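You operate a simulated robot arm through the tools that you are given. There is no shell and no other tool. Be economical: measure what you need, move in short steps, check, and stop when the job is done.

You run a simulated robot arm. Do the job below in one go: nothing can be reset, and whatever is moved stays where it is left.

## Task
Retape the nipple on the blue stand with three fresh laps.
Fine: wind the old tape off first; swing the tape clear, then stand the nipple in the cream tray.

The check looks at the end state, three seconds after you hand in, the way a careful person would. Anything else that was tipped, shoved, dropped, spilled or broken makes it a failure.

## Robot
A 6-joint arm with a two-finger parallel gripper, fixed in place. Base frame: the origin is at the foot of the arm, x ahead of it, y to its left, z up; the work surface is at about z = 0.88. Units: m, degrees, N and s.
With the tool pointing down near the work surface it reaches from about 0.24 to 0.64 m from the base axis. Its first joint turns from -66.0 to 66.0 degrees. Payload 2.7 kg.
Tool frame: the origin (TCP) lies between the finger pads and is the grasp point; the fingertips stand 0.023 m ahead of it; z points along the fingers, y is the line along which they close. The gripper opens to 0.094 m. The fingers are 0.038 m wide and 0.01 m thick; the gripper's body (0.054 by 0.096 m) begins 0.039 m behind the TCP.
Orientation is that of the tool frame in the base frame, as a unit quaternion [x, y, z, w]. With the fingers straight down and closing along the base's y, the tool's x points along the base's -x, its y along +y and its z along -z.

## Interface
- The arm moves only by the tool drive_tool. Its argument "commands" is a list of rows, each a list of 7 numbers: the shift along the base's x, y, z in units of 500 mm (1.0 is 500 mm), then the turn, a rotation vector about the base's x, y, z in units of 90 degrees (1.0 is 90 degrees), then the closure, from 0 (fully open) to 1 (shut). In form: [[x, y, z, rx, ry, rz, fingers], ...]. A call has 1 to 10 rows; each row is the pose to reach, as a shift and turn from the pose commanded when the call began. A call with a number of a shift or a turn outside -1 to 1 is refused whole. Rows are played at 5 a second. More than 0.05 m and 8.6 degrees between two rows, or a gripper value outside its range, and nothing of the call is played. A pose out of reach is approached as far as the arm can. The call stops where the force on the tool passes 40 N (or 10 N more than at its start, if that is more) or the arm is blocked; 0.2 s more then pass. Each finger travels about 0.045 m/s and halts on what it meets, pressing with about 44 N; the grip force reading is that of the motor and also rises with nothing between the fingers. The clock runs only during rows and for 0.2 s after the last one: add rows that repeat a pose to give the fingers time. The reply holds the time, the measured pose of the TCP, the force on the tool along the base axes, the opening and the grip force, in the units named above and with some noise, and new pictures: "pictures" is both (left out), scene, wrist or none.
- Cameras (640 x 400 px; columns grow to the right, rows downward): "scene" is fixed at [0.0886, -0.4475, 1.419]; the picture's right is [0.71, -0.70, 0.00], its down [-0.29, -0.29, -0.91] and it looks along [0.64, 0.65, -0.41] (base axes); focal length 318 px, centre (320, 200). "wrist" rides on the gripper at [0.086, 0.016, -0.075] in the tool frame; the picture's right is [-0.18, 0.98, 0.00], its down [-0.58, -0.11, -0.81] and it looks along [-0.79, -0.15, 0.59] (tool axes); focal length 243 px, centre (320, 200). There is no depth. A picture from a camera that has moved, and an enlarged one, comes with that camera's place and axes in the base frame and with its lens. The place of the scene camera against the robot may be out by one fixed shift of up to 0.018 m in any direction.
- enlarge(camera, box): a new picture of the part [left, top, right, bottom] of that camera's present view, enlarged. No time passes.
- job_done(): hands the job in; it is judged then, once.

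Work in short steps. Places have to be worked out from the pictures, the camera data and where the tool is seen: move nearer, look again, correct. Check each grasp and each placing, and mend what went wrong. You have 120 turns and 170 pictures in all, those below and enlarged ones among them. Open the gripper and draw the arm clear of the work before you hand the job in, unless the task says otherwise; then end with one line.

The tools are called after ">>>" by a JSON object that holds its "fn" and its "kwargs". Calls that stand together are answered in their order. drive_tool: Moves the arm, as the interface text tells. Its arguments: {"type":"object","properties":{"commands":{"type":"array","items":{"type":"array","items":{"type":"number"}}},"pictures":{"type":"string","enum":["both","scene","wrist","none"]}},"required":["commands"]} The other tools are called the same way: enlarge (camera, box) takes an enlarged picture of a part of a camera's view; job_done () hands the job in.

At the start:

```text
time: 0.0
tcp_pos: [0.3679, 0.0305, 1.2805]
tcp_rot: [0.0, 1.0, 0.0, -0.001]
wrist_force: [1.0, 0.9, 0.2]
grip_width: 0.094
gripper_force: 0.1
```

scene: 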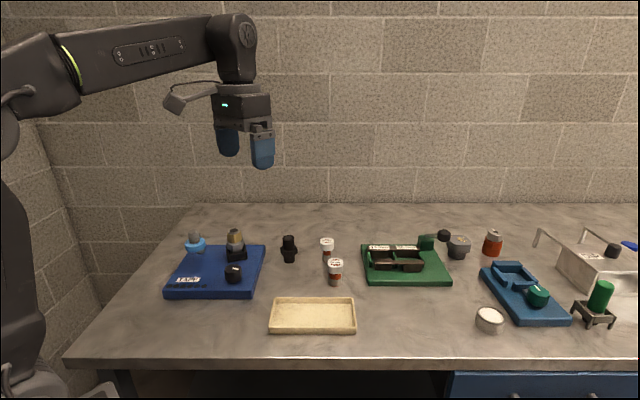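
wrist: 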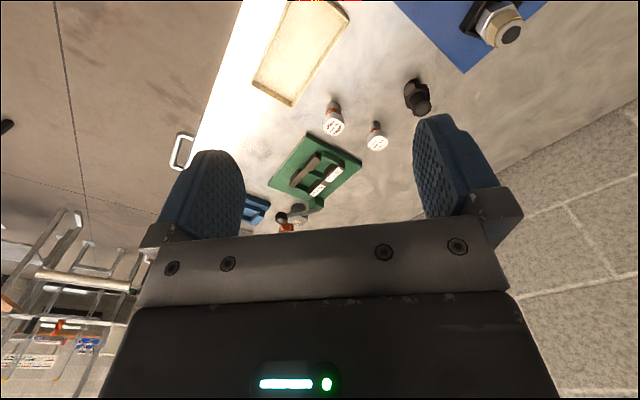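

The blue stand with the nipple looks to be at the left of the scene; I'll take close views of it and of the rest of the bench.

>>> {"fn": "enlarge", "kwargs": {"camera": "scene", "box": [150, 215, 310, 315]}}

>>> {"fn": "enlarge", "kwargs": {"camera": "scene", "box": [440, 220, 640, 345]}}

>>> {"fn": "enlarge", "kwargs": {"camera": "scene", "box": [310, 220, 470, 320]}}

```text
4.00 times, centred on (230, 265) of scene
camera zoom: at [0.0886, -0.4475, 1.419], right [0.71, -0.7, 0.0], down [-0.29, -0.29, -0.91], along [0.64, 0.65, -0.41], focal length 1270 px, centre (680, -60)
```

zoom: 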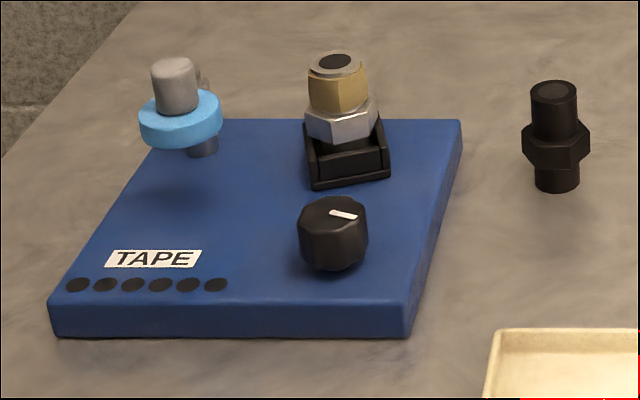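

```text
3.20 times, centred on (540, 282) of scene
camera zoom: at [0.0886, -0.4475, 1.419], right [0.71, -0.7, 0.0], down [-0.29, -0.29, -0.91], along [0.64, 0.65, -0.41], focal length 1016 px, centre (-384, -64)
```

zoom: 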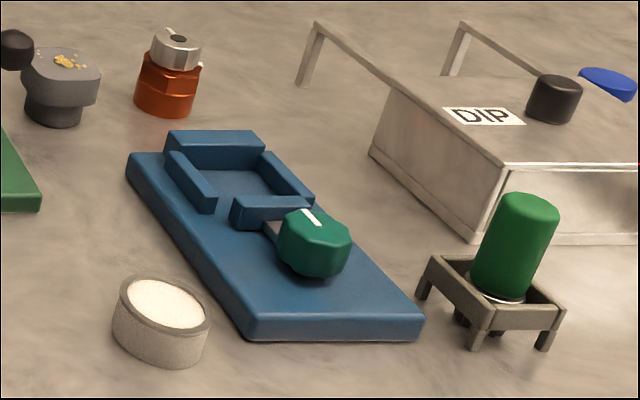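

```text
4.00 times, centred on (390, 270) of scene
camera zoom: at [0.0886, -0.4475, 1.419], right [0.71, -0.7, 0.0], down [-0.29, -0.29, -0.91], along [0.64, 0.65, -0.41], focal length 1270 px, centre (40, -80)
```

zoom: 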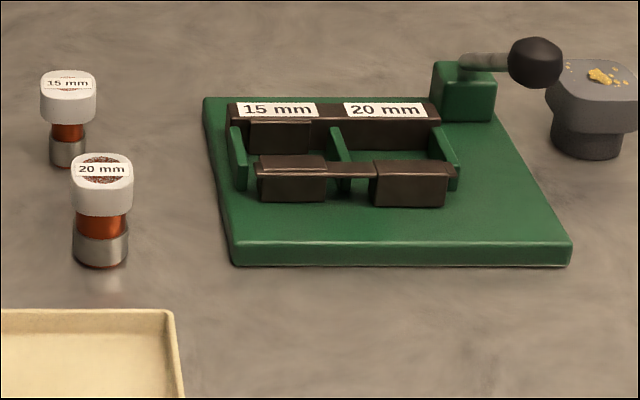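

The TAPE stand has a nipple in a socket, a knob, and a tape roll on a post, roughly at (0.43,0.23), (0.39,0.16) and (0.38,0.35). I'll move the wrist camera over to get a better look.

>>> {"fn": "drive_tool", "kwargs": {"commands": [[-0.02, 0.06, -0.05, 0, 0, 0, 0], [-0.04, 0.12, -0.1, 0, 0, 0, 0], [-0.06, 0.18, -0.15, 0, 0, 0, 0], [-0.08, 0.24, -0.2, 0, 0, 0, 0], [-0.1, 0.3, -0.25, 0, 0, 0, 0], [-0.12, 0.36, -0.3, 0, 0, 0, 0], [-0.14, 0.42, -0.34, 0, 0, 0, 0], [-0.14, 0.42, -0.34, 0, 0, 0, 0]]}}

```text
time: 1.8
tcp_pos: [0.2986, 0.2395, 1.1083]
tcp_rot: [0.0, 1.0, 0.0, -0.001]
wrist_force: [-0.9, -0.9, -0.2]
grip_width: 0.0937
gripper_force: 0.1
camera wrist: at [0.2124, 0.2547, 1.1829], right [0.18, 0.98, 0.0], down [0.58, -0.11, 0.81], along [0.79, -0.15, -0.59], focal length 243 px, centre (320, 200)
```

scene: 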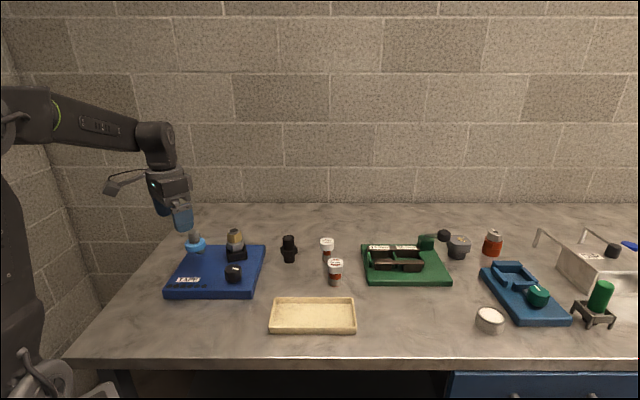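
wrist: 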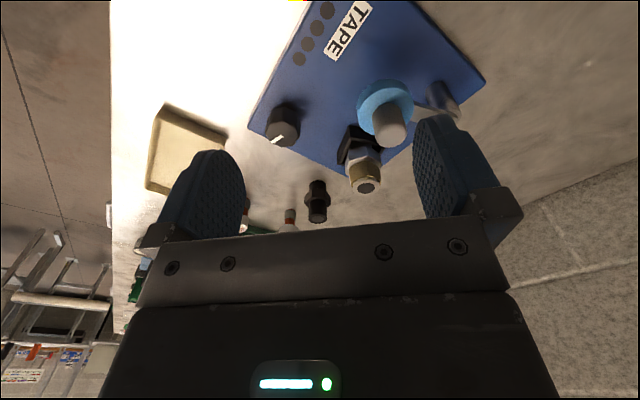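

>>> {"fn": "enlarge", "kwargs": {"camera": "wrist", "box": [240, 0, 500, 200]}}

```text
2.00 times, centred on (370, 100) of wrist
camera zoom: at [0.2124, 0.2547, 1.1829], right [0.18, 0.98, 0.0], down [0.58, -0.11, 0.81], along [0.79, -0.15, -0.59], focal length 485 px, centre (220, 400)
```

zoom: 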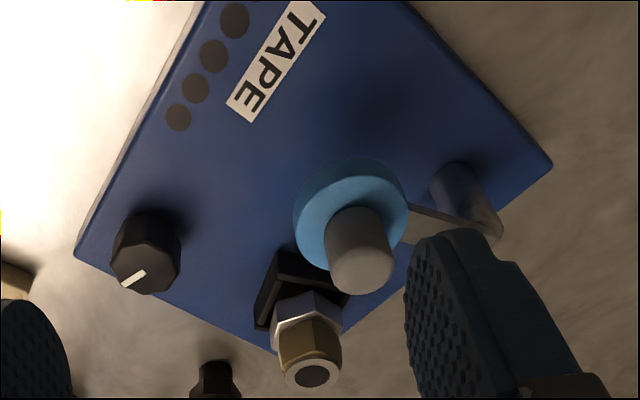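

>>> {"fn": "enlarge", "kwargs": {"camera": "wrist", "box": [330, 120, 410, 200]}}

>>> {"fn": "enlarge", "kwargs": {"camera": "scene", "box": [216, 222, 260, 290]}}

>>> {"fn": "enlarge", "kwargs": {"camera": "scene", "box": [165, 222, 225, 292]}}

```text
5.00 times, centred on (370, 160) of wrist
camera zoom: at [0.2124, 0.2547, 1.1829], right [0.18, 0.98, 0.0], down [0.58, -0.11, 0.81], along [0.79, -0.15, -0.59], focal length 1213 px, centre (70, 400)
```

zoom: 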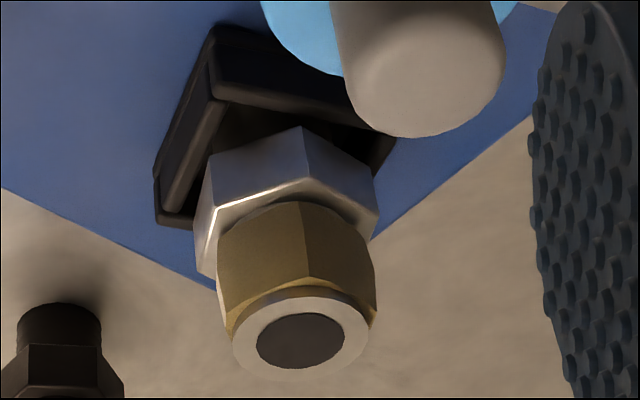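

```text
5.88 times, centred on (238, 256) of scene
camera zoom: at [0.0886, -0.4474, 1.419], right [0.71, -0.7, 0.0], down [-0.29, -0.29, -0.91], along [0.64, 0.65, -0.41], focal length 1868 px, centre (802, -129)
```

zoom: 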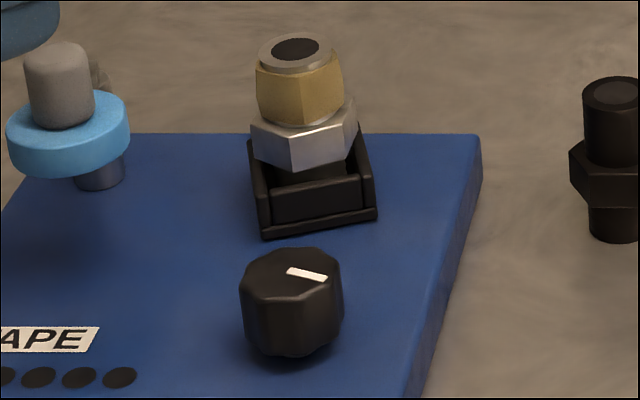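

```text
5.71 times, centred on (195, 257) of scene
camera zoom: at [0.0886, -0.4474, 1.419], right [0.71, -0.7, 0.0], down [-0.29, -0.29, -0.91], along [0.64, 0.65, -0.41], focal length 1815 px, centre (1034, -126)
```

zoom: 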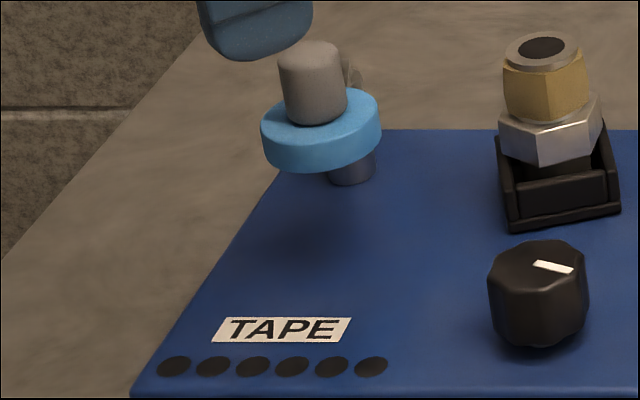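

The old tape is the tan sleeve on the nipple, and the roll is currently swung clear on its pivot arm. I judge the knob to be at about (0.394, 0.175) with its top at z ≈ 0.935, so I'll move above it and look.

>>> {"fn": "drive_tool", "kwargs": {"commands": [[0.05, -0.035, 0, 0, 0, 0, 0], [0.1, -0.07, 0, 0, 0, 0, 0], [0.15, -0.1, -0.04, 0, 0, 0, 0], [0.191, -0.129, -0.1, 0, 0, 0, 0], [0.191, -0.129, -0.157, 0, 0, 0, 0], [0.191, -0.129, -0.157, 0, 0, 0, 0]]}}

```text
time: 3.2
tcp_pos: [0.3917, 0.1738, 1.0322]
tcp_rot: [0.0, 1.0, -0.001, 0.001]
wrist_force: [0.6, -1.0, 0.7]
grip_width: 0.094
gripper_force: 0.0
camera wrist: at [0.305, 0.1903, 1.1056], right [0.18, 0.98, 0.0], down [0.58, -0.11, 0.81], along [0.79, -0.15, -0.59], focal length 243 px, centre (320, 200)
```

scene: 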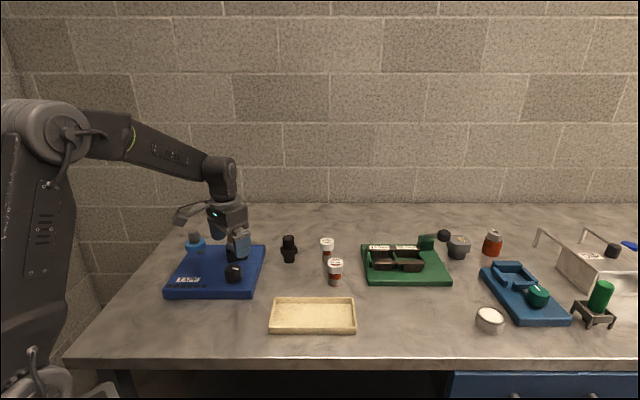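
wrist: 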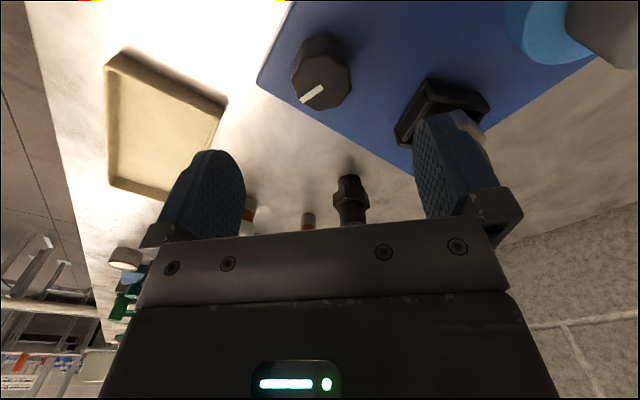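

>>> {"fn": "enlarge", "kwargs": {"camera": "wrist", "box": [270, 20, 370, 120]}}

>>> {"fn": "enlarge", "kwargs": {"camera": "scene", "box": [190, 215, 270, 295]}}

```text
4.00 times, centred on (320, 70) of wrist
camera zoom: at [0.305, 0.1903, 1.1056], right [0.18, 0.98, 0.0], down [0.58, -0.11, 0.81], along [0.79, -0.15, -0.59], focal length 970 px, centre (320, 720)
```

zoom: 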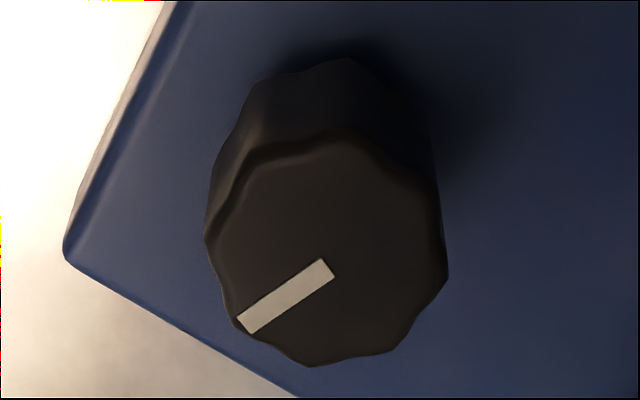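

```text
5.00 times, centred on (230, 255) of scene
camera zoom: at [0.0886, -0.4475, 1.419], right [0.71, -0.7, 0.0], down [-0.29, -0.29, -0.91], along [0.64, 0.65, -0.41], focal length 1588 px, centre (770, -75)
```

zoom: 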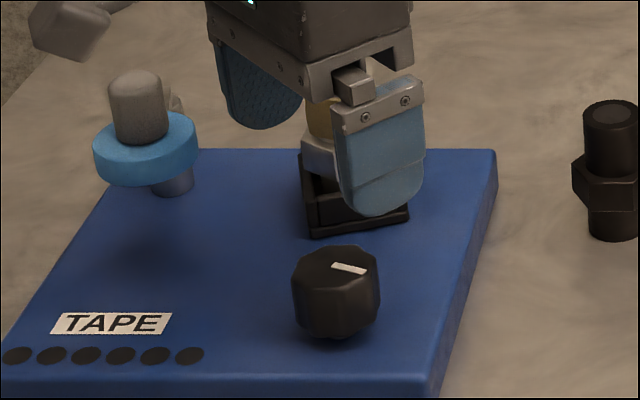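

The knob's centre comes out at (0.394, 0.1745) with its top at 0.935 and a diameter of about 42 mm. I'll go down with the fingers open so the tips reach about z = 0.918, then close.

>>> {"fn": "drive_tool", "kwargs": {"commands": [[0.005, 0.0015, -0.06, 0, 0, 0, 0], [0.005, 0.0015, -0.12, 0, 0, 0, 0], [0.005, 0.0015, -0.16, 0, 0, 0, 0], [0.005, 0.0015, -0.182, 0, 0, 0, 0], [0.005, 0.0015, -0.182, 0, 0, 0, 0]]}}

```text
time: 4.4
tcp_pos: [0.3932, 0.1773, 0.9402]
tcp_rot: [-0.001, 1.0, 0.0, 0.0]
wrist_force: [-0.1, -0.9, -0.5]
grip_width: 0.0942
gripper_force: 0.1
camera wrist: at [0.3082, 0.1922, 1.0139], right [0.18, 0.98, 0.0], down [0.58, -0.11, 0.81], along [0.79, -0.15, -0.59], focal length 243 px, centre (320, 200)
```

scene: 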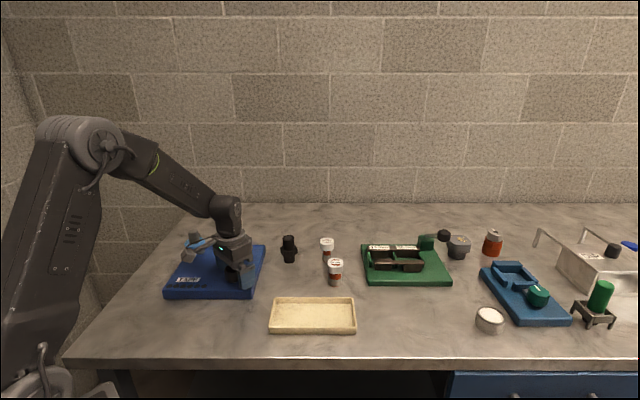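
wrist: 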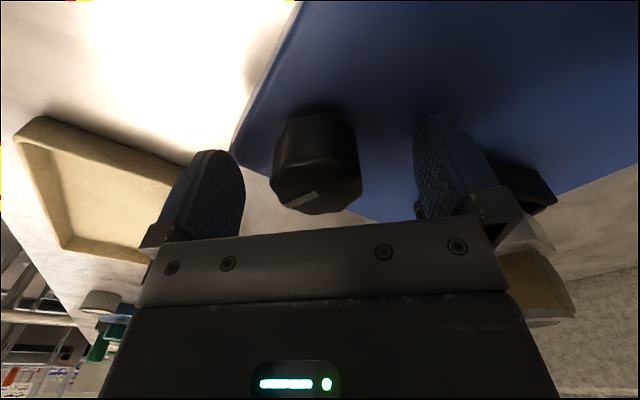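

The knob is centred between the fingers, so I'll close on it.

>>> {"fn": "drive_tool", "kwargs": {"commands": [[0, 0, 0, 0, 0, 0, 0.3], [0, 0, 0, 0, 0, 0, 0.6], [0, 0, 0, 0, 0, 0, 0.6], [0, 0, 0, 0, 0, 0, 0.6], [0, 0, 0, 0, 0, 0, 0.6]], "pictures": "wrist"}}

```text
time: 5.6
tcp_pos: [0.3936, 0.1778, 0.9405]
tcp_rot: [-0.001, 1.0, 0.0, 0.0]
wrist_force: [0.6, -2.1, -0.7]
grip_width: 0.0397
gripper_force: 45.0
camera wrist: at [0.3083, 0.1921, 1.0142], right [0.18, 0.98, 0.0], down [0.58, -0.11, 0.81], along [0.79, -0.15, -0.59], focal length 243 px, centre (320, 200)
```

wrist: 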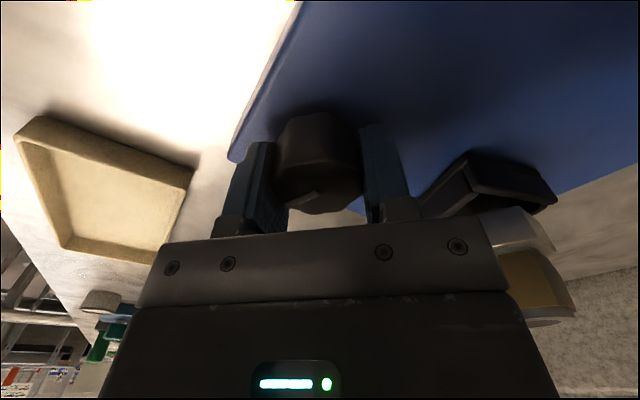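

The knob is gripped at 39.7 mm. I'll try a 25° turn counter-clockwise seen from above, with the tape still clear, and watch what moves.

>>> {"fn": "drive_tool", "kwargs": {"commands": [[0, 0, 0, 0, 0, 0.09, 0.6], [0, 0, 0, 0, 0, 0.18, 0.6], [0, 0, 0, 0, 0, 0.27, 0.6], [0, 0, 0, 0, 0, 0.27, 0.6]]}}

>>> {"fn": "enlarge", "kwargs": {"camera": "scene", "box": [160, 215, 270, 305]}}

```text
time: 6.6
tcp_pos: [0.3948, 0.1795, 0.9402]
tcp_rot: [-0.211, 0.978, 0.001, -0.001]
wrist_force: [-6.2, 27.3, -14.2]
grip_width: 0.0398
gripper_force: 45.3
camera wrist: at [0.309, 0.157, 1.0143], right [-0.24, 0.97, 0.0], down [0.58, 0.14, 0.81], along [0.78, 0.19, -0.59], focal length 243 px, centre (320, 200)
```

scene: 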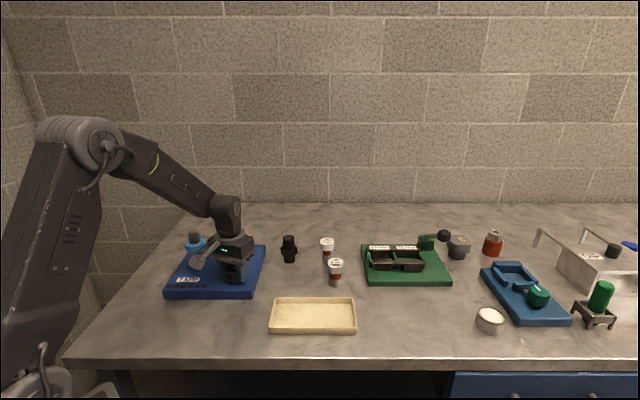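
wrist: 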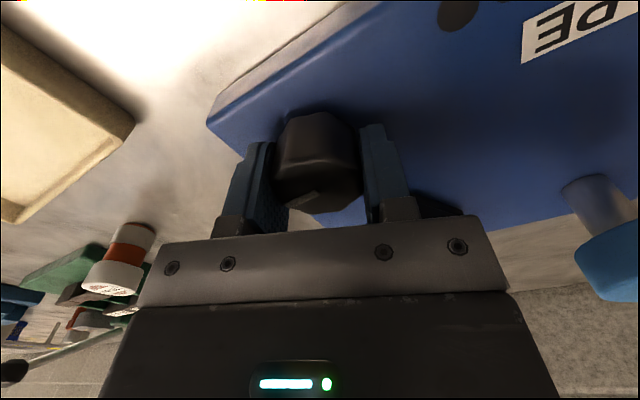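

```text
4.44 times, centred on (215, 260) of scene
camera zoom: at [0.0887, -0.4466, 1.4193], right [0.71, -0.7, 0.0], down [-0.29, -0.29, -0.91], along [0.64, 0.65, -0.41], focal length 1411 px, centre (787, -67)
```

zoom: 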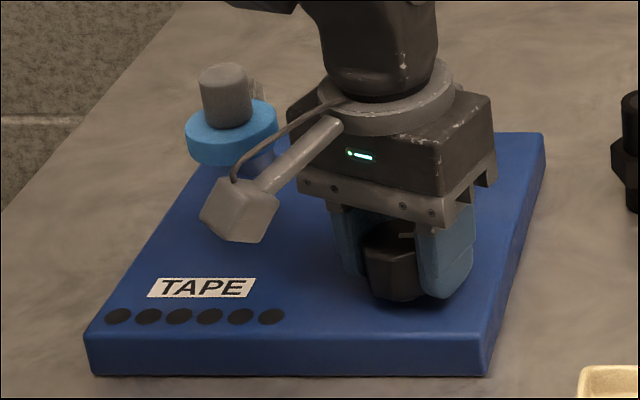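

The knob turned with the gripper, but a side force of about 27 N built up, so my centring is slightly off. I'll release the knob, read the unloaded pose and look again.

>>> {"fn": "drive_tool", "kwargs": {"commands": [[0, 0, 0, 0, 0, 0, 0.3], [0, 0, 0, 0, 0, 0, 0.0], [0, 0, 0, 0, 0, 0, 0], [0, 0, 0, 0, 0, 0, 0]]}}

>>> {"fn": "enlarge", "kwargs": {"camera": "scene", "box": [160, 215, 270, 305]}}

>>> {"fn": "enlarge", "kwargs": {"camera": "wrist", "box": [240, 80, 420, 240]}}

```text
time: 7.6
tcp_pos: [0.3953, 0.1781, 0.941]
tcp_rot: [-0.211, 0.978, -0.001, 0.0]
wrist_force: [-0.5, 0.4, -0.1]
grip_width: 0.0942
gripper_force: 0.1
camera wrist: at [0.3097, 0.1552, 1.0149], right [-0.24, 0.97, 0.0], down [0.57, 0.14, 0.81], along [0.78, 0.19, -0.59], focal length 243 px, centre (320, 200)
```

scene: 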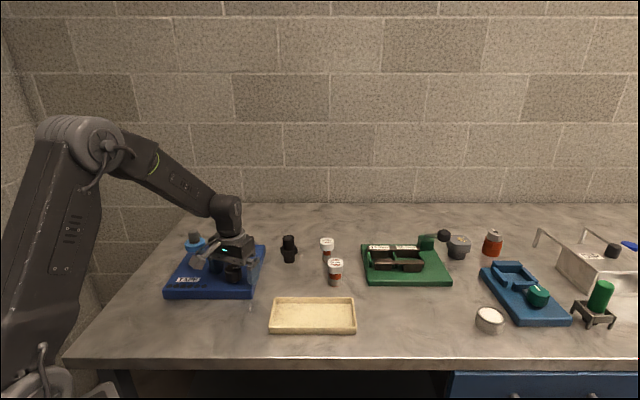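
wrist: 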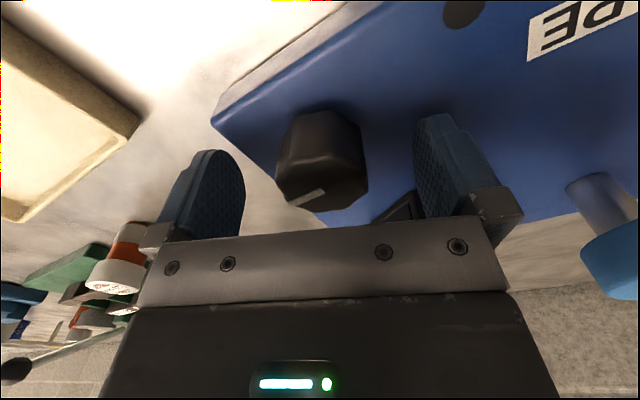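

```text
4.44 times, centred on (215, 260) of scene
camera zoom: at [0.0886, -0.4475, 1.419], right [0.71, -0.7, 0.0], down [-0.29, -0.29, -0.91], along [0.64, 0.65, -0.41], focal length 1411 px, centre (787, -67)
```

zoom: 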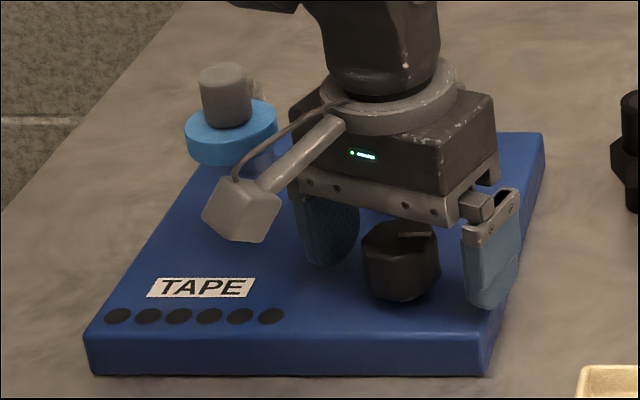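

```text
2.50 times, centred on (330, 160) of wrist
camera zoom: at [0.3097, 0.1552, 1.0149], right [-0.24, 0.97, 0.0], down [0.57, 0.14, 0.81], along [0.78, 0.19, -0.59], focal length 606 px, centre (295, 300)
```

zoom: 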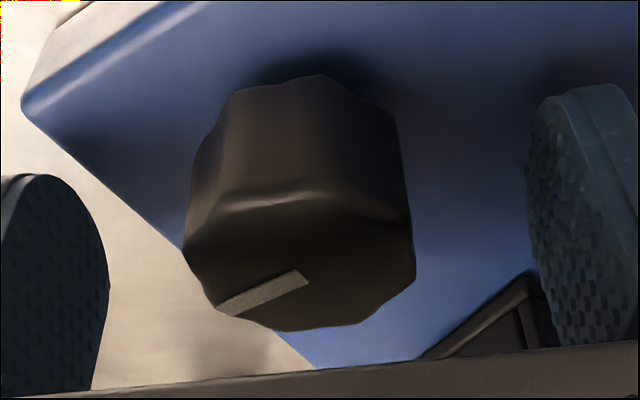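

Comparing views from two heights puts the knob nearer (0.387, 0.177) with its top at about 0.95, because the scene camera is offset. That matches the side force I felt. I'll re-centre 7 mm back and 8 mm higher, grip and turn.

>>> {"fn": "drive_tool", "kwargs": {"commands": [[-0.008, 0, 0.01, 0, 0, 0, 0], [-0.015, 0, 0.016, 0, 0, 0, 0], [-0.015, 0, 0.016, 0, 0, 0, 0.3], [-0.015, 0, 0.016, 0, 0, 0, 0.6], [-0.015, 0, 0.016, 0, 0, 0, 0.6], [-0.015, 0, 0.016, 0, 0, 0, 0.6], [-0.015, 0, 0.016, 0, 0, 0, 0.6]], "pictures": "wrist"}}

>>> {"fn": "drive_tool", "kwargs": {"commands": [[0, 0, 0, 0, 0, 0.09, 0.6], [0, 0, 0, 0, 0, 0.18, 0.6], [0, 0, 0, 0, 0, 0.27, 0.6], [0, 0, 0, 0, 0, 0.36, 0.6], [0, 0, 0, 0, 0, 0.45, 0.6], [0, 0, 0, 0, 0, 0.45, 0.6]], "pictures": "none"}}

```text
time: 9.2
tcp_pos: [0.3883, 0.1766, 0.9483]
tcp_rot: [-0.211, 0.977, 0.0, -0.001]
wrist_force: [1.9, -4.3, -0.2]
grip_width: 0.0397
gripper_force: 45.5
camera wrist: at [0.3028, 0.1546, 1.023], right [-0.24, 0.97, 0.0], down [0.57, 0.14, 0.81], along [0.78, 0.19, -0.59], focal length 243 px, centre (320, 200)
```

wrist: 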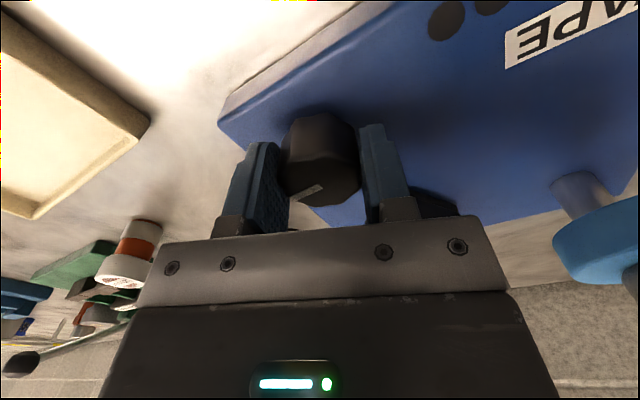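

```text
time: 10.6
tcp_pos: [0.3897, 0.1756, 0.9501]
tcp_rot: [-0.537, 0.844, 0.0, -0.001]
wrist_force: [16.0, -17.4, -14.8]
grip_width: 0.0397
gripper_force: 44.9
```

The side force has reversed and is smaller, which puts the knob axis about 2 mm ahead. I'll nudge the TCP and keep turning counter-clockwise.

>>> {"fn": "drive_tool", "kwargs": {"commands": [[0.004, 0.002, 0, 0, 0, 0, 0.6], [0.004, 0.002, 0, 0, 0, 0.09, 0.6], [0.004, 0.002, 0, 0, 0, 0.18, 0.6], [0.004, 0.002, 0, 0, 0, 0.27, 0.6], [0.004, 0.002, 0, 0, 0, 0.36, 0.6], [0.004, 0.002, 0, 0, 0, 0.45, 0.6], [0.004, 0.002, 0, 0, 0, 0.54, 0.6], [0.004, 0.002, 0, 0, 0, 0.54, 0.6]]}}

>>> {"fn": "enlarge", "kwargs": {"camera": "scene", "box": [160, 215, 270, 305]}}

```text
time: 12.4
tcp_pos: [0.3902, 0.1769, 0.9497]
tcp_rot: [0.836, -0.548, -0.001, 0.0]
wrist_force: [-5.4, -5.7, 0.8]
grip_width: 0.0411
gripper_force: 3.8
camera wrist: at [0.4099, 0.0908, 1.0228], right [-0.97, -0.22, 0.0], down [-0.13, 0.58, 0.81], along [-0.18, 0.79, -0.59], focal length 243 px, centre (320, 200)
```

scene: 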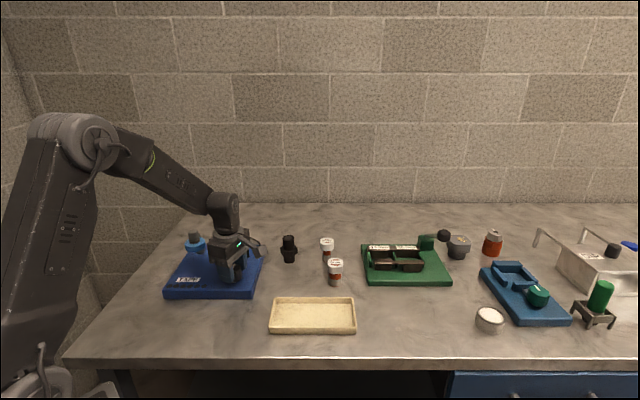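
wrist: 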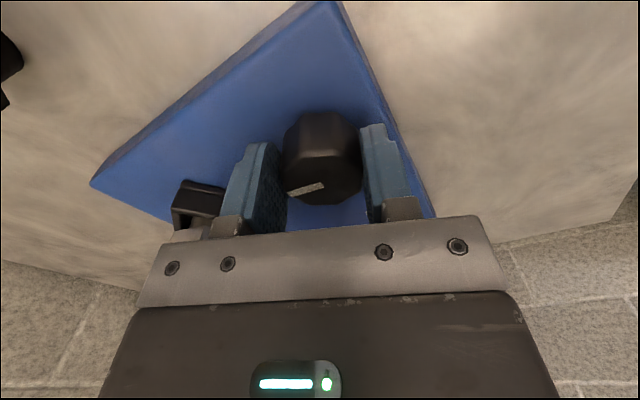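

```text
4.44 times, centred on (215, 260) of scene
camera zoom: at [0.0885, -0.4476, 1.419], right [0.71, -0.7, 0.0], down [-0.29, -0.29, -0.91], along [0.64, 0.65, -0.41], focal length 1411 px, centre (787, -67)
```

zoom: 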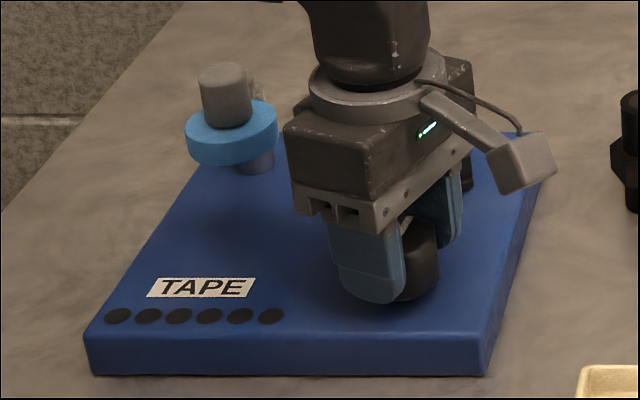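

The grip reading dropped as a lobe on the knob settled, so I'll squeeze a little more and continue another 75°. After that I'll look at the nipple.

>>> {"fn": "drive_tool", "kwargs": {"commands": [[0, 0, 0, 0, 0, 0, 0.8], [0, 0, 0, 0, 0, 0.09, 0.8], [0, 0, 0, 0, 0, 0.18, 0.8], [0, 0, 0, 0, 0, 0.27, 0.8], [0, 0, 0, 0, 0, 0.36, 0.8], [0, 0, 0, 0, 0, 0.45, 0.8], [0, 0, 0, 0, 0, 0.54, 0.8], [0, 0, 0, 0, 0, 0.63, 0.8], [0, 0, 0, 0, 0, 0.72, 0.8], [0, 0, 0, 0, 0, 0.72, 0.8]], "pictures": "wrist"}}

>>> {"fn": "drive_tool", "kwargs": {"commands": [[0, 0, 0, 0, 0, 0, 0.4], [0, 0, 0, 0, 0, 0, 0], [0, 0, 0, 0, 0, 0, 0], [0, 0, 0.08, 0, 0, 0, 0], [0, 0, 0.16, 0, 0, 0, 0], [0, -0.08, 0.22, 0, 0, 0, 0], [0, -0.16, 0.26, 0, 0, 0, 0], [0, -0.24, 0.26, 0, 0, 0, 0], [0, -0.32, 0.26, 0, 0, 0, 0], [0, -0.32, 0.26, 0, 0, 0, 0]]}}

>>> {"fn": "enlarge", "kwargs": {"camera": "scene", "box": [160, 215, 270, 305]}}

```text
time: 14.6
tcp_pos: [0.3893, 0.1774, 0.9492]
tcp_rot: [1.0, -0.015, -0.002, 0.001]
wrist_force: [-6.7, -24.2, -6.6]
grip_width: 0.04
gripper_force: 45.2
camera wrist: at [0.4755, 0.1573, 1.0224], right [-0.21, -0.98, 0.0], down [-0.58, 0.13, 0.81], along [-0.79, 0.17, -0.59], focal length 243 px, centre (320, 200)
```

wrist: 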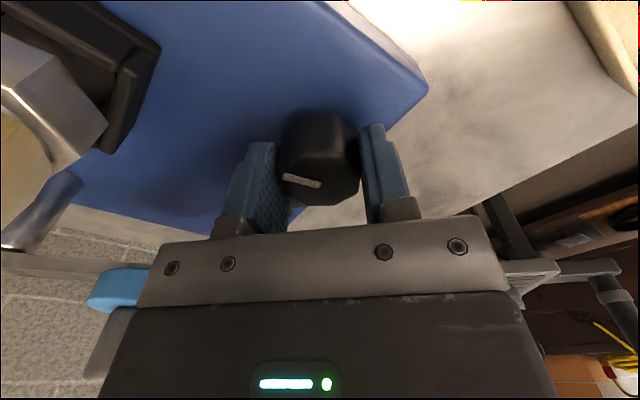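

```text
time: 16.8
tcp_pos: [0.3912, 0.0193, 1.0807]
tcp_rot: [1.0, -0.016, 0.0, 0.0]
wrist_force: [-0.3, 0.6, -0.3]
grip_width: 0.0942
gripper_force: 0.1
camera wrist: at [0.4772, -0.0005, 1.1542], right [-0.21, -0.98, 0.0], down [-0.58, 0.13, 0.81], along [-0.79, 0.17, -0.59], focal length 243 px, centre (320, 200)
```

scene: 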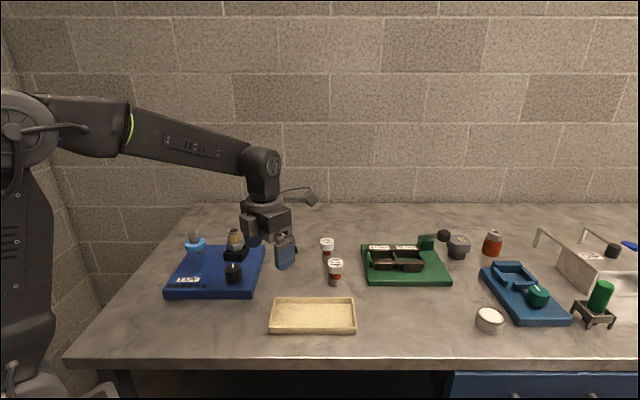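
wrist: 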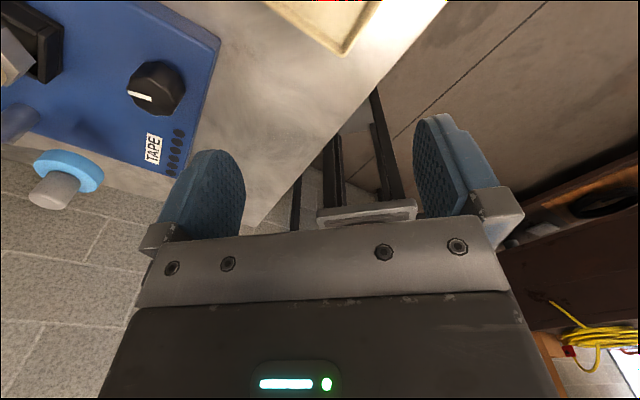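

```text
4.44 times, centred on (215, 260) of scene
camera zoom: at [0.0886, -0.4475, 1.419], right [0.71, -0.7, 0.0], down [-0.29, -0.29, -0.91], along [0.64, 0.65, -0.41], focal length 1411 px, centre (787, -67)
```

zoom: 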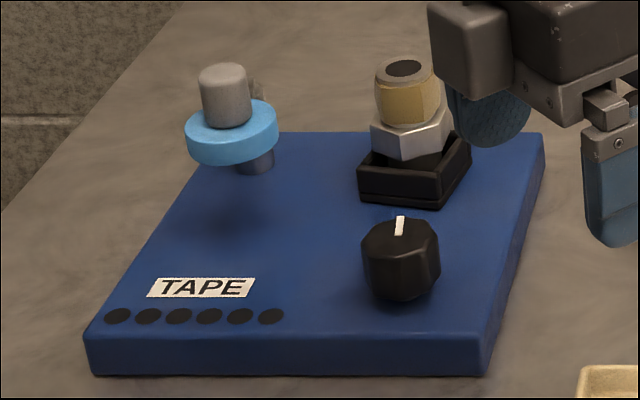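

The cradle and nipple turn with the knob, though the knob slipped a little in the fingers. I'll check the old tape closely.

>>> {"fn": "enlarge", "kwargs": {"camera": "scene", "box": [216, 222, 260, 290]}}

>>> {"fn": "enlarge", "kwargs": {"camera": "scene", "box": [175, 270, 235, 300]}}

```text
5.88 times, centred on (238, 256) of scene
camera zoom: at [0.0886, -0.4475, 1.419], right [0.71, -0.7, 0.0], down [-0.29, -0.29, -0.91], along [0.64, 0.65, -0.41], focal length 1868 px, centre (802, -129)
```

zoom: 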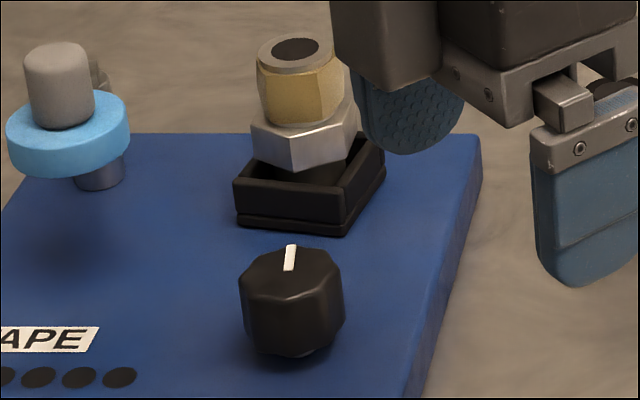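

```text
10.67 times, centred on (205, 285) of scene
camera zoom: at [0.0886, -0.4475, 1.419], right [0.71, -0.7, 0.0], down [-0.29, -0.29, -0.91], along [0.64, 0.65, -0.41], focal length 3387 px, centre (1547, -707)
```

zoom: 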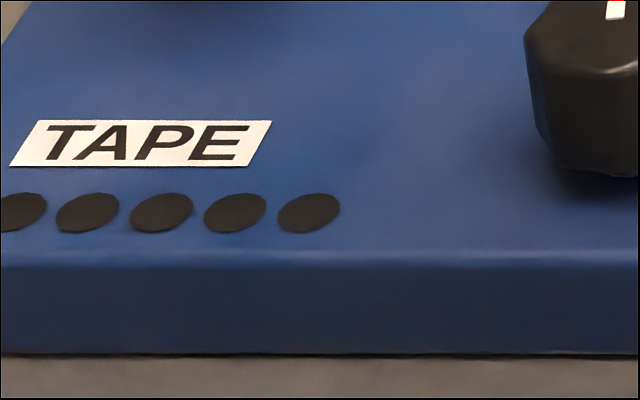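

The cradle clearly turns with the knob. Tape for a right-hand thread goes on as the nipple turns counter-clockwise, so clockwise should take it off. I'm already wound to that end of the wrist's range, so I'll regrip with refined centring (about 1.5 mm toward −y) and turn clockwise.

>>> {"fn": "drive_tool", "kwargs": {"commands": [[0, 0.08, 0, 0, 0, 0, 0], [0, 0.16, 0, 0, 0, 0, 0], [0, 0.24, -0.03, 0, 0, 0, 0], [0, 0.317, -0.08, 0, 0, 0, 0], [0, 0.317, -0.16, 0, 0, 0, 0], [0, 0.317, -0.23, 0, 0, 0, 0], [0, 0.317, -0.268, 0, 0, 0, 0], [0, 0.317, -0.268, 0, 0, 0, 0]], "pictures": "wrist"}}

>>> {"fn": "drive_tool", "kwargs": {"commands": [[0, 0, 0, 0, 0, 0, 0.3], [0, 0, 0, 0, 0, 0, 0.8], [0, 0, 0, 0, 0, 0, 0.8], [0, 0, 0, 0, 0, 0, 0.8], [0, 0, 0, 0, 0, 0, 0.8], [0, 0, 0, 0, 0, 0, 0.8]], "pictures": "none"}}

>>> {"fn": "drive_tool", "kwargs": {"commands": [[0, 0, 0, 0, 0, -0.08, 0.8], [0, 0, 0, 0, 0, -0.16, 0.8], [0, 0, 0, 0, 0, -0.24, 0.8], [0, 0, 0, 0, 0, -0.32, 0.8], [0, 0, 0, 0, 0, -0.4, 0.8], [0, 0, 0, 0, 0, -0.48, 0.8], [0, 0, 0, 0, 0, -0.56, 0.8], [0, 0, 0, 0, 0, -0.64, 0.8], [0, 0, 0, 0, 0, -0.72, 0.8], [0, 0, 0, 0, 0, -0.72, 0.8]], "pictures": "wrist"}}

```text
time: 18.6
tcp_pos: [0.3881, 0.1759, 0.9458]
tcp_rot: [1.0, -0.015, 0.0, 0.0]
wrist_force: [0.1, -0.4, 0.1]
grip_width: 0.0943
gripper_force: 0.0
camera wrist: at [0.4742, 0.1566, 1.0198], right [-0.21, -0.98, 0.0], down [-0.58, 0.13, 0.81], along [-0.79, 0.17, -0.59], focal length 243 px, centre (320, 200)
```

wrist: 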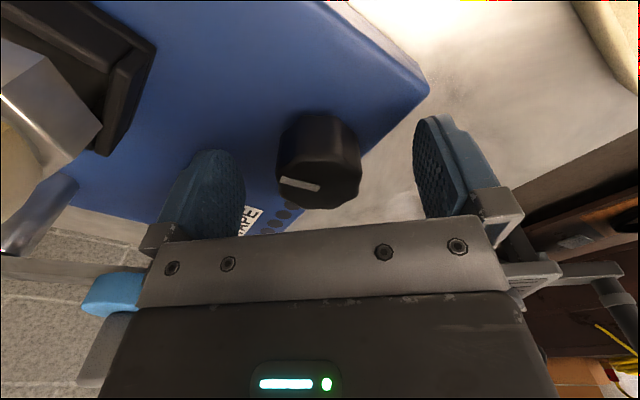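

```text
time: 20.0
tcp_pos: [0.3885, 0.1774, 0.9458]
tcp_rot: [1.0, -0.016, 0.0, 0.0]
wrist_force: [-0.6, 7.5, -2.3]
grip_width: 0.0396
gripper_force: 45.1
```

```text
time: 22.2
tcp_pos: [0.3888, 0.1771, 0.9452]
tcp_rot: [0.835, -0.55, 0.0, 0.0]
wrist_force: [-23.0, 10.0, 26.5]
grip_width: 0.0397
gripper_force: 45.3
camera wrist: at [0.4085, 0.0902, 1.0195], right [-0.98, -0.22, 0.0], down [-0.13, 0.58, 0.81], along [-0.18, 0.79, -0.59], focal length 243 px, centre (320, 200)
```

wrist: 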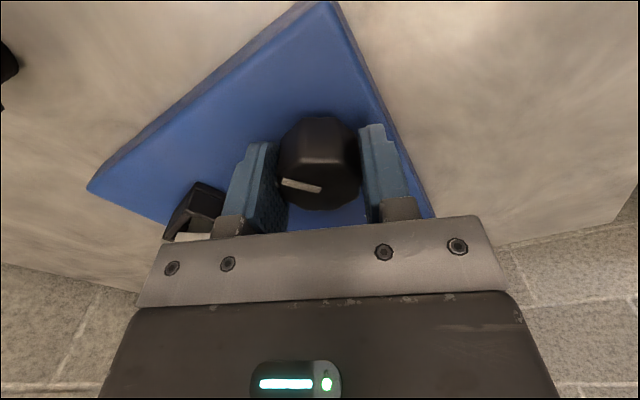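

There was no slip this time. I'll relieve the side force with a 1.3 mm nudge and continue clockwise.

>>> {"fn": "drive_tool", "kwargs": {"commands": [[-0.0024, 0.0012, 0.002, 0, 0, 0, 0.8], [-0.0024, 0.0012, 0.002, 0, 0, -0.09, 0.8], [-0.0024, 0.0012, 0.002, 0, 0, -0.18, 0.8], [-0.0024, 0.0012, 0.002, 0, 0, -0.27, 0.8], [-0.0024, 0.0012, 0.002, 0, 0, -0.36, 0.8], [-0.0024, 0.0012, 0.002, 0, 0, -0.45, 0.8], [-0.0024, 0.0012, 0.002, 0, 0, -0.54, 0.8], [-0.0024, 0.0012, 0.002, 0, 0, -0.63, 0.8], [-0.0024, 0.0012, 0.002, 0, 0, -0.72, 0.8], [-0.0024, 0.0012, 0.002, 0, 0, -0.72, 0.8]], "pictures": "wrist"}}

>>> {"fn": "drive_tool", "kwargs": {"commands": [[0, 0, 0, 0, 0, -0.09, 0.8], [0, 0, 0, 0, 0, -0.18, 0.8], [0, 0, 0, 0, 0, -0.27, 0.8], [0, 0, 0, 0, 0, -0.36, 0.8], [0, 0, 0, 0, 0, -0.45, 0.8], [0, 0, 0, 0, 0, -0.54, 0.8], [0, 0, 0, 0, 0, -0.63, 0.8], [0, 0, 0, 0, 0, -0.63, 0.8]]}}

```text
time: 24.4
tcp_pos: [0.3887, 0.1761, 0.9448]
tcp_rot: [-0.41, 0.912, 0.0, 0.0]
wrist_force: [9.5, -7.3, -4.0]
grip_width: 0.0398
gripper_force: 44.7
camera wrist: at [0.3197, 0.1219, 1.0194], right [-0.61, 0.79, 0.0], down [0.47, 0.36, 0.81], along [0.64, 0.49, -0.59], focal length 243 px, centre (320, 200)
```

wrist: 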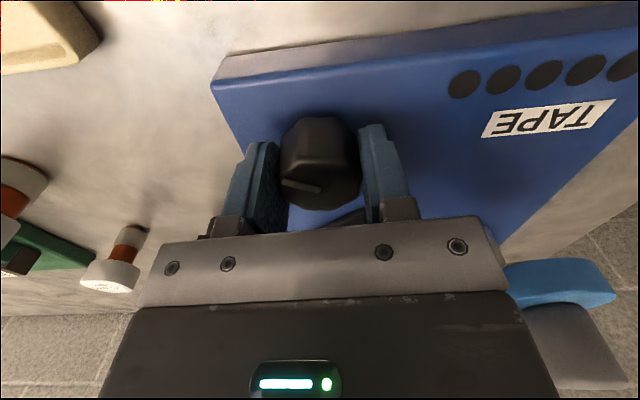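

```text
time: 26.2
tcp_pos: [0.389, 0.1772, 0.9457]
tcp_rot: [0.072, 0.997, -0.001, -0.001]
wrist_force: [6.1, -14.2, -11.7]
grip_width: 0.0399
gripper_force: 45.1
camera wrist: at [0.3061, 0.2043, 1.0196], right [0.32, 0.95, 0.0], down [0.56, -0.19, 0.81], along [0.76, -0.26, -0.59], focal length 243 px, centre (320, 200)
```

scene: 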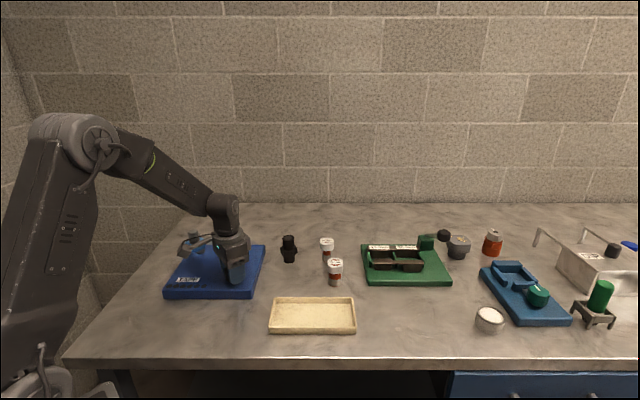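
wrist: 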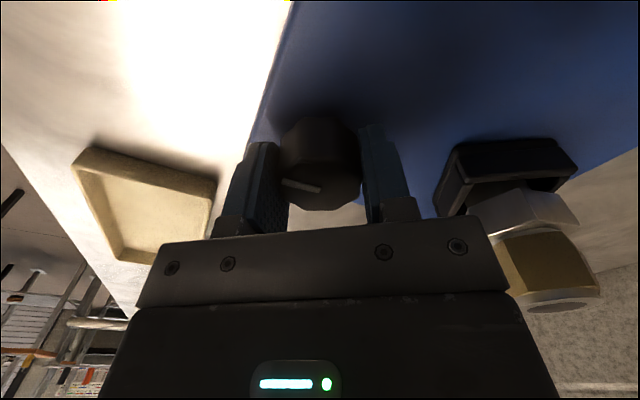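

That was 186° clockwise without slip. I'll release, swing back counter-clockwise with open fingers, and regrip for another clockwise stroke.

>>> {"fn": "drive_tool", "kwargs": {"commands": [[0.0006, -0.0004, 0, 0, 0, 0, 0.2], [0.0006, -0.0004, 0, 0, 0, 0.08, 0.0], [0.0006, -0.0004, 0, 0, 0, 0.175, 0], [0.0006, -0.0004, 0, 0, 0, 0.27, 0], [0.0006, -0.0004, 0, 0, 0, 0.365, 0], [0.0006, -0.0004, 0, 0, 0, 0.46, 0], [0.0006, -0.0004, 0, 0, 0, 0.555, 0], [0.0006, -0.0004, 0, 0, 0, 0.65, 0], [0.0006, -0.0004, 0, 0, 0, 0.745, 0], [0.0006, -0.0004, 0, 0, 0, 0.84, 0]], "pictures": "wrist"}}

>>> {"fn": "drive_tool", "kwargs": {"commands": [[0, 0, 0, 0, 0, 0.095, 0.2], [0, 0, 0, 0, 0, 0.19, 0.2], [0, 0, 0, 0, 0, 0.285, 0.2], [0, 0, 0, 0, 0, 0.38, 0.2], [0, 0, 0, 0, 0, 0.475, 0.2], [0, 0, 0, 0, 0, 0.57, 0.2], [0, 0, 0, 0, 0, 0.665, 0.2], [0, 0, 0, 0, 0, 0.76, 0.2], [0, 0, 0, 0, 0, 0.855, 0.2], [0, 0, 0, 0, 0, 0.95, 0.2]], "pictures": "both"}}

```text
time: 28.4
tcp_pos: [0.3881, 0.1775, 0.9458]
tcp_rot: [-0.557, 0.831, 0.0, 0.0]
wrist_force: [0.2, 0.7, 0.0]
grip_width: 0.0941
gripper_force: 0.0
camera wrist: at [0.3413, 0.1024, 1.0196], right [-0.84, 0.54, 0.0], down [0.32, 0.5, 0.81], along [0.44, 0.68, -0.59], focal length 243 px, centre (320, 200)
```

wrist: 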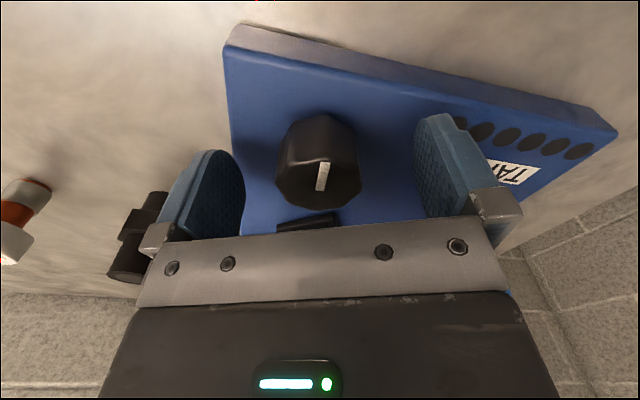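

```text
time: 30.6
tcp_pos: [0.3887, 0.1764, 0.9461]
tcp_rot: [0.973, -0.232, 0.0, 0.0]
wrist_force: [1.2, -0.1, -0.1]
grip_width: 0.075
gripper_force: 0.0
camera wrist: at [0.4591, 0.1222, 1.0203], right [-0.61, -0.79, 0.0], down [-0.47, 0.36, 0.81], along [-0.64, 0.49, -0.59], focal length 243 px, centre (320, 200)
```

scene: 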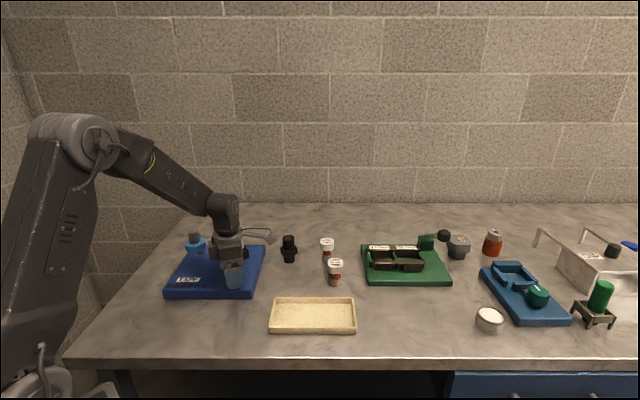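
wrist: 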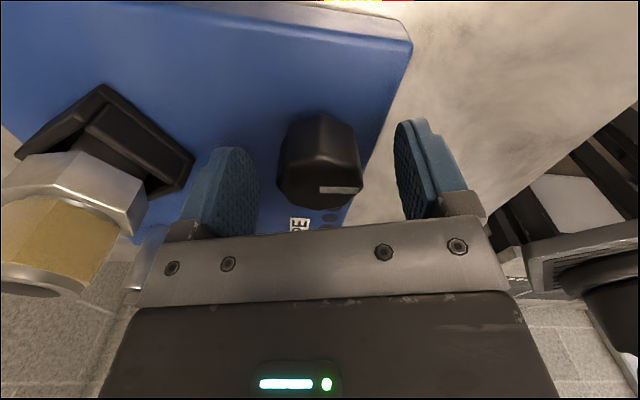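

The tape is still on. I'll rotate another 35°, close, and make the next clockwise stroke.

>>> {"fn": "drive_tool", "kwargs": {"commands": [[0, 0, 0, 0, 0, 0.095, 0.2], [0, 0, 0, 0, 0, 0.19, 0.2], [0, 0, 0, 0, 0, 0.285, 0.25], [0, 0, 0, 0, 0, 0.38, 0.3], [0, 0, 0, 0, 0, 0.475, 0.35], [0, 0, 0, 0, 0, 0.475, 0.8], [0, 0, 0, 0, 0, 0.475, 0.8], [0, 0, 0, 0, 0, 0.475, 0.8], [0, 0, 0, 0, 0, 0.475, 0.8]], "pictures": "wrist"}}

>>> {"fn": "drive_tool", "kwargs": {"commands": [[0, 0, 0, 0, 0, -0.095, 0.8], [0, 0, 0, 0, 0, -0.19, 0.8], [0, 0, 0, 0, 0, -0.285, 0.8], [0, 0, 0, 0, 0, -0.38, 0.8], [0, 0, 0, 0, 0, -0.475, 0.8], [0, 0, 0, 0, 0, -0.57, 0.8], [0, 0, 0, 0, 0, -0.665, 0.8], [0, 0, 0, 0, 0, -0.76, 0.8], [0, 0, 0, 0, 0, -0.855, 0.8], [0, 0, 0, 0, 0, -0.95, 0.8]], "pictures": "wrist"}}

>>> {"fn": "drive_tool", "kwargs": {"commands": [[0, 0, 0, 0, 0, -0.095, 0.8], [0, 0, 0, 0, 0, -0.19, 0.8], [0, 0, 0, 0, 0, -0.285, 0.8], [0, 0, 0, 0, 0, -0.38, 0.8], [0, 0, 0, 0, 0, -0.475, 0.8], [0, 0, 0, 0, 0, -0.57, 0.8], [0, 0, 0, 0, 0, -0.665, 0.8], [0, 0, 0, 0, 0, -0.76, 0.8], [0, 0, 0, 0, 0, -0.855, 0.8], [0, 0, 0, 0, 0, -0.95, 0.8]], "pictures": "wrist"}}

```text
time: 32.6
tcp_pos: [0.389, 0.1773, 0.9464]
tcp_rot: [0.991, 0.137, 0.0, 0.001]
wrist_force: [0.3, -2.1, 0.4]
grip_width: 0.0396
gripper_force: 45.1
camera wrist: at [0.477, 0.1838, 1.0203], right [0.09, -1.0, 0.0], down [-0.59, -0.05, 0.81], along [-0.8, -0.07, -0.59], focal length 243 px, centre (320, 200)
```

wrist: 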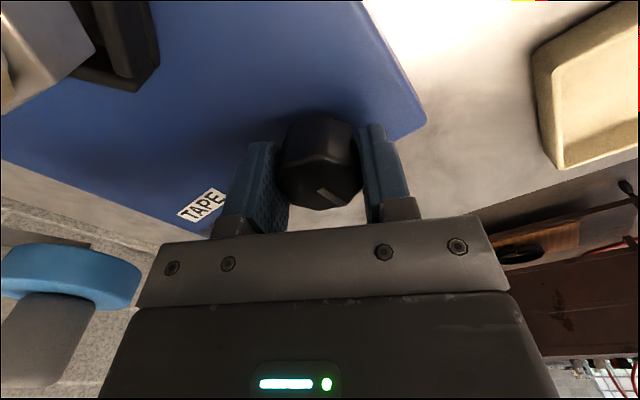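

```text
time: 34.8
tcp_pos: [0.3895, 0.1764, 0.9465]
tcp_rot: [0.82, -0.572, 0.0, 0.0]
wrist_force: [-3.2, -3.3, 8.5]
grip_width: 0.0396
gripper_force: 45.0
camera wrist: at [0.4037, 0.089, 1.0203], right [-0.99, -0.16, 0.0], down [-0.1, 0.58, 0.81], along [-0.13, 0.8, -0.59], focal length 243 px, centre (320, 200)
```

wrist: 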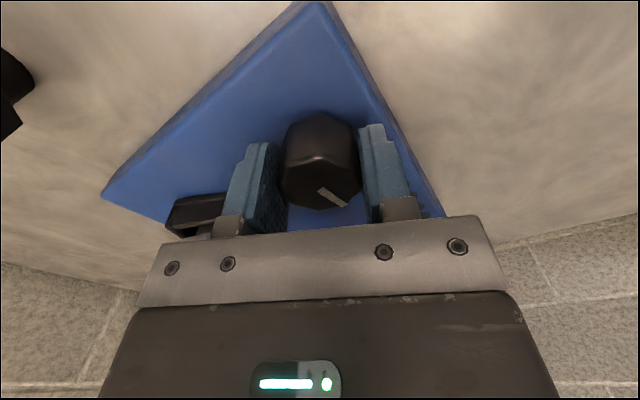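

```text
time: 37.0
tcp_pos: [0.388, 0.1772, 0.9464]
tcp_rot: [-0.215, 0.977, 0.001, 0.001]
wrist_force: [8.4, -7.5, 2.1]
grip_width: 0.0395
gripper_force: 44.9
camera wrist: at [0.304, 0.1544, 1.0198], right [-0.25, 0.97, 0.0], down [0.57, 0.14, 0.81], along [0.78, 0.2, -0.59], focal length 243 px, centre (320, 200)
```

wrist: 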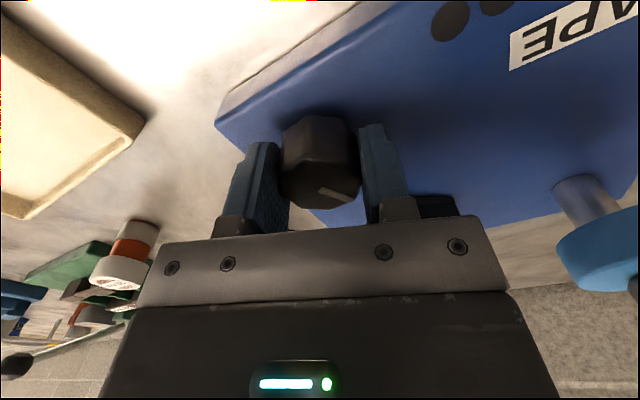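

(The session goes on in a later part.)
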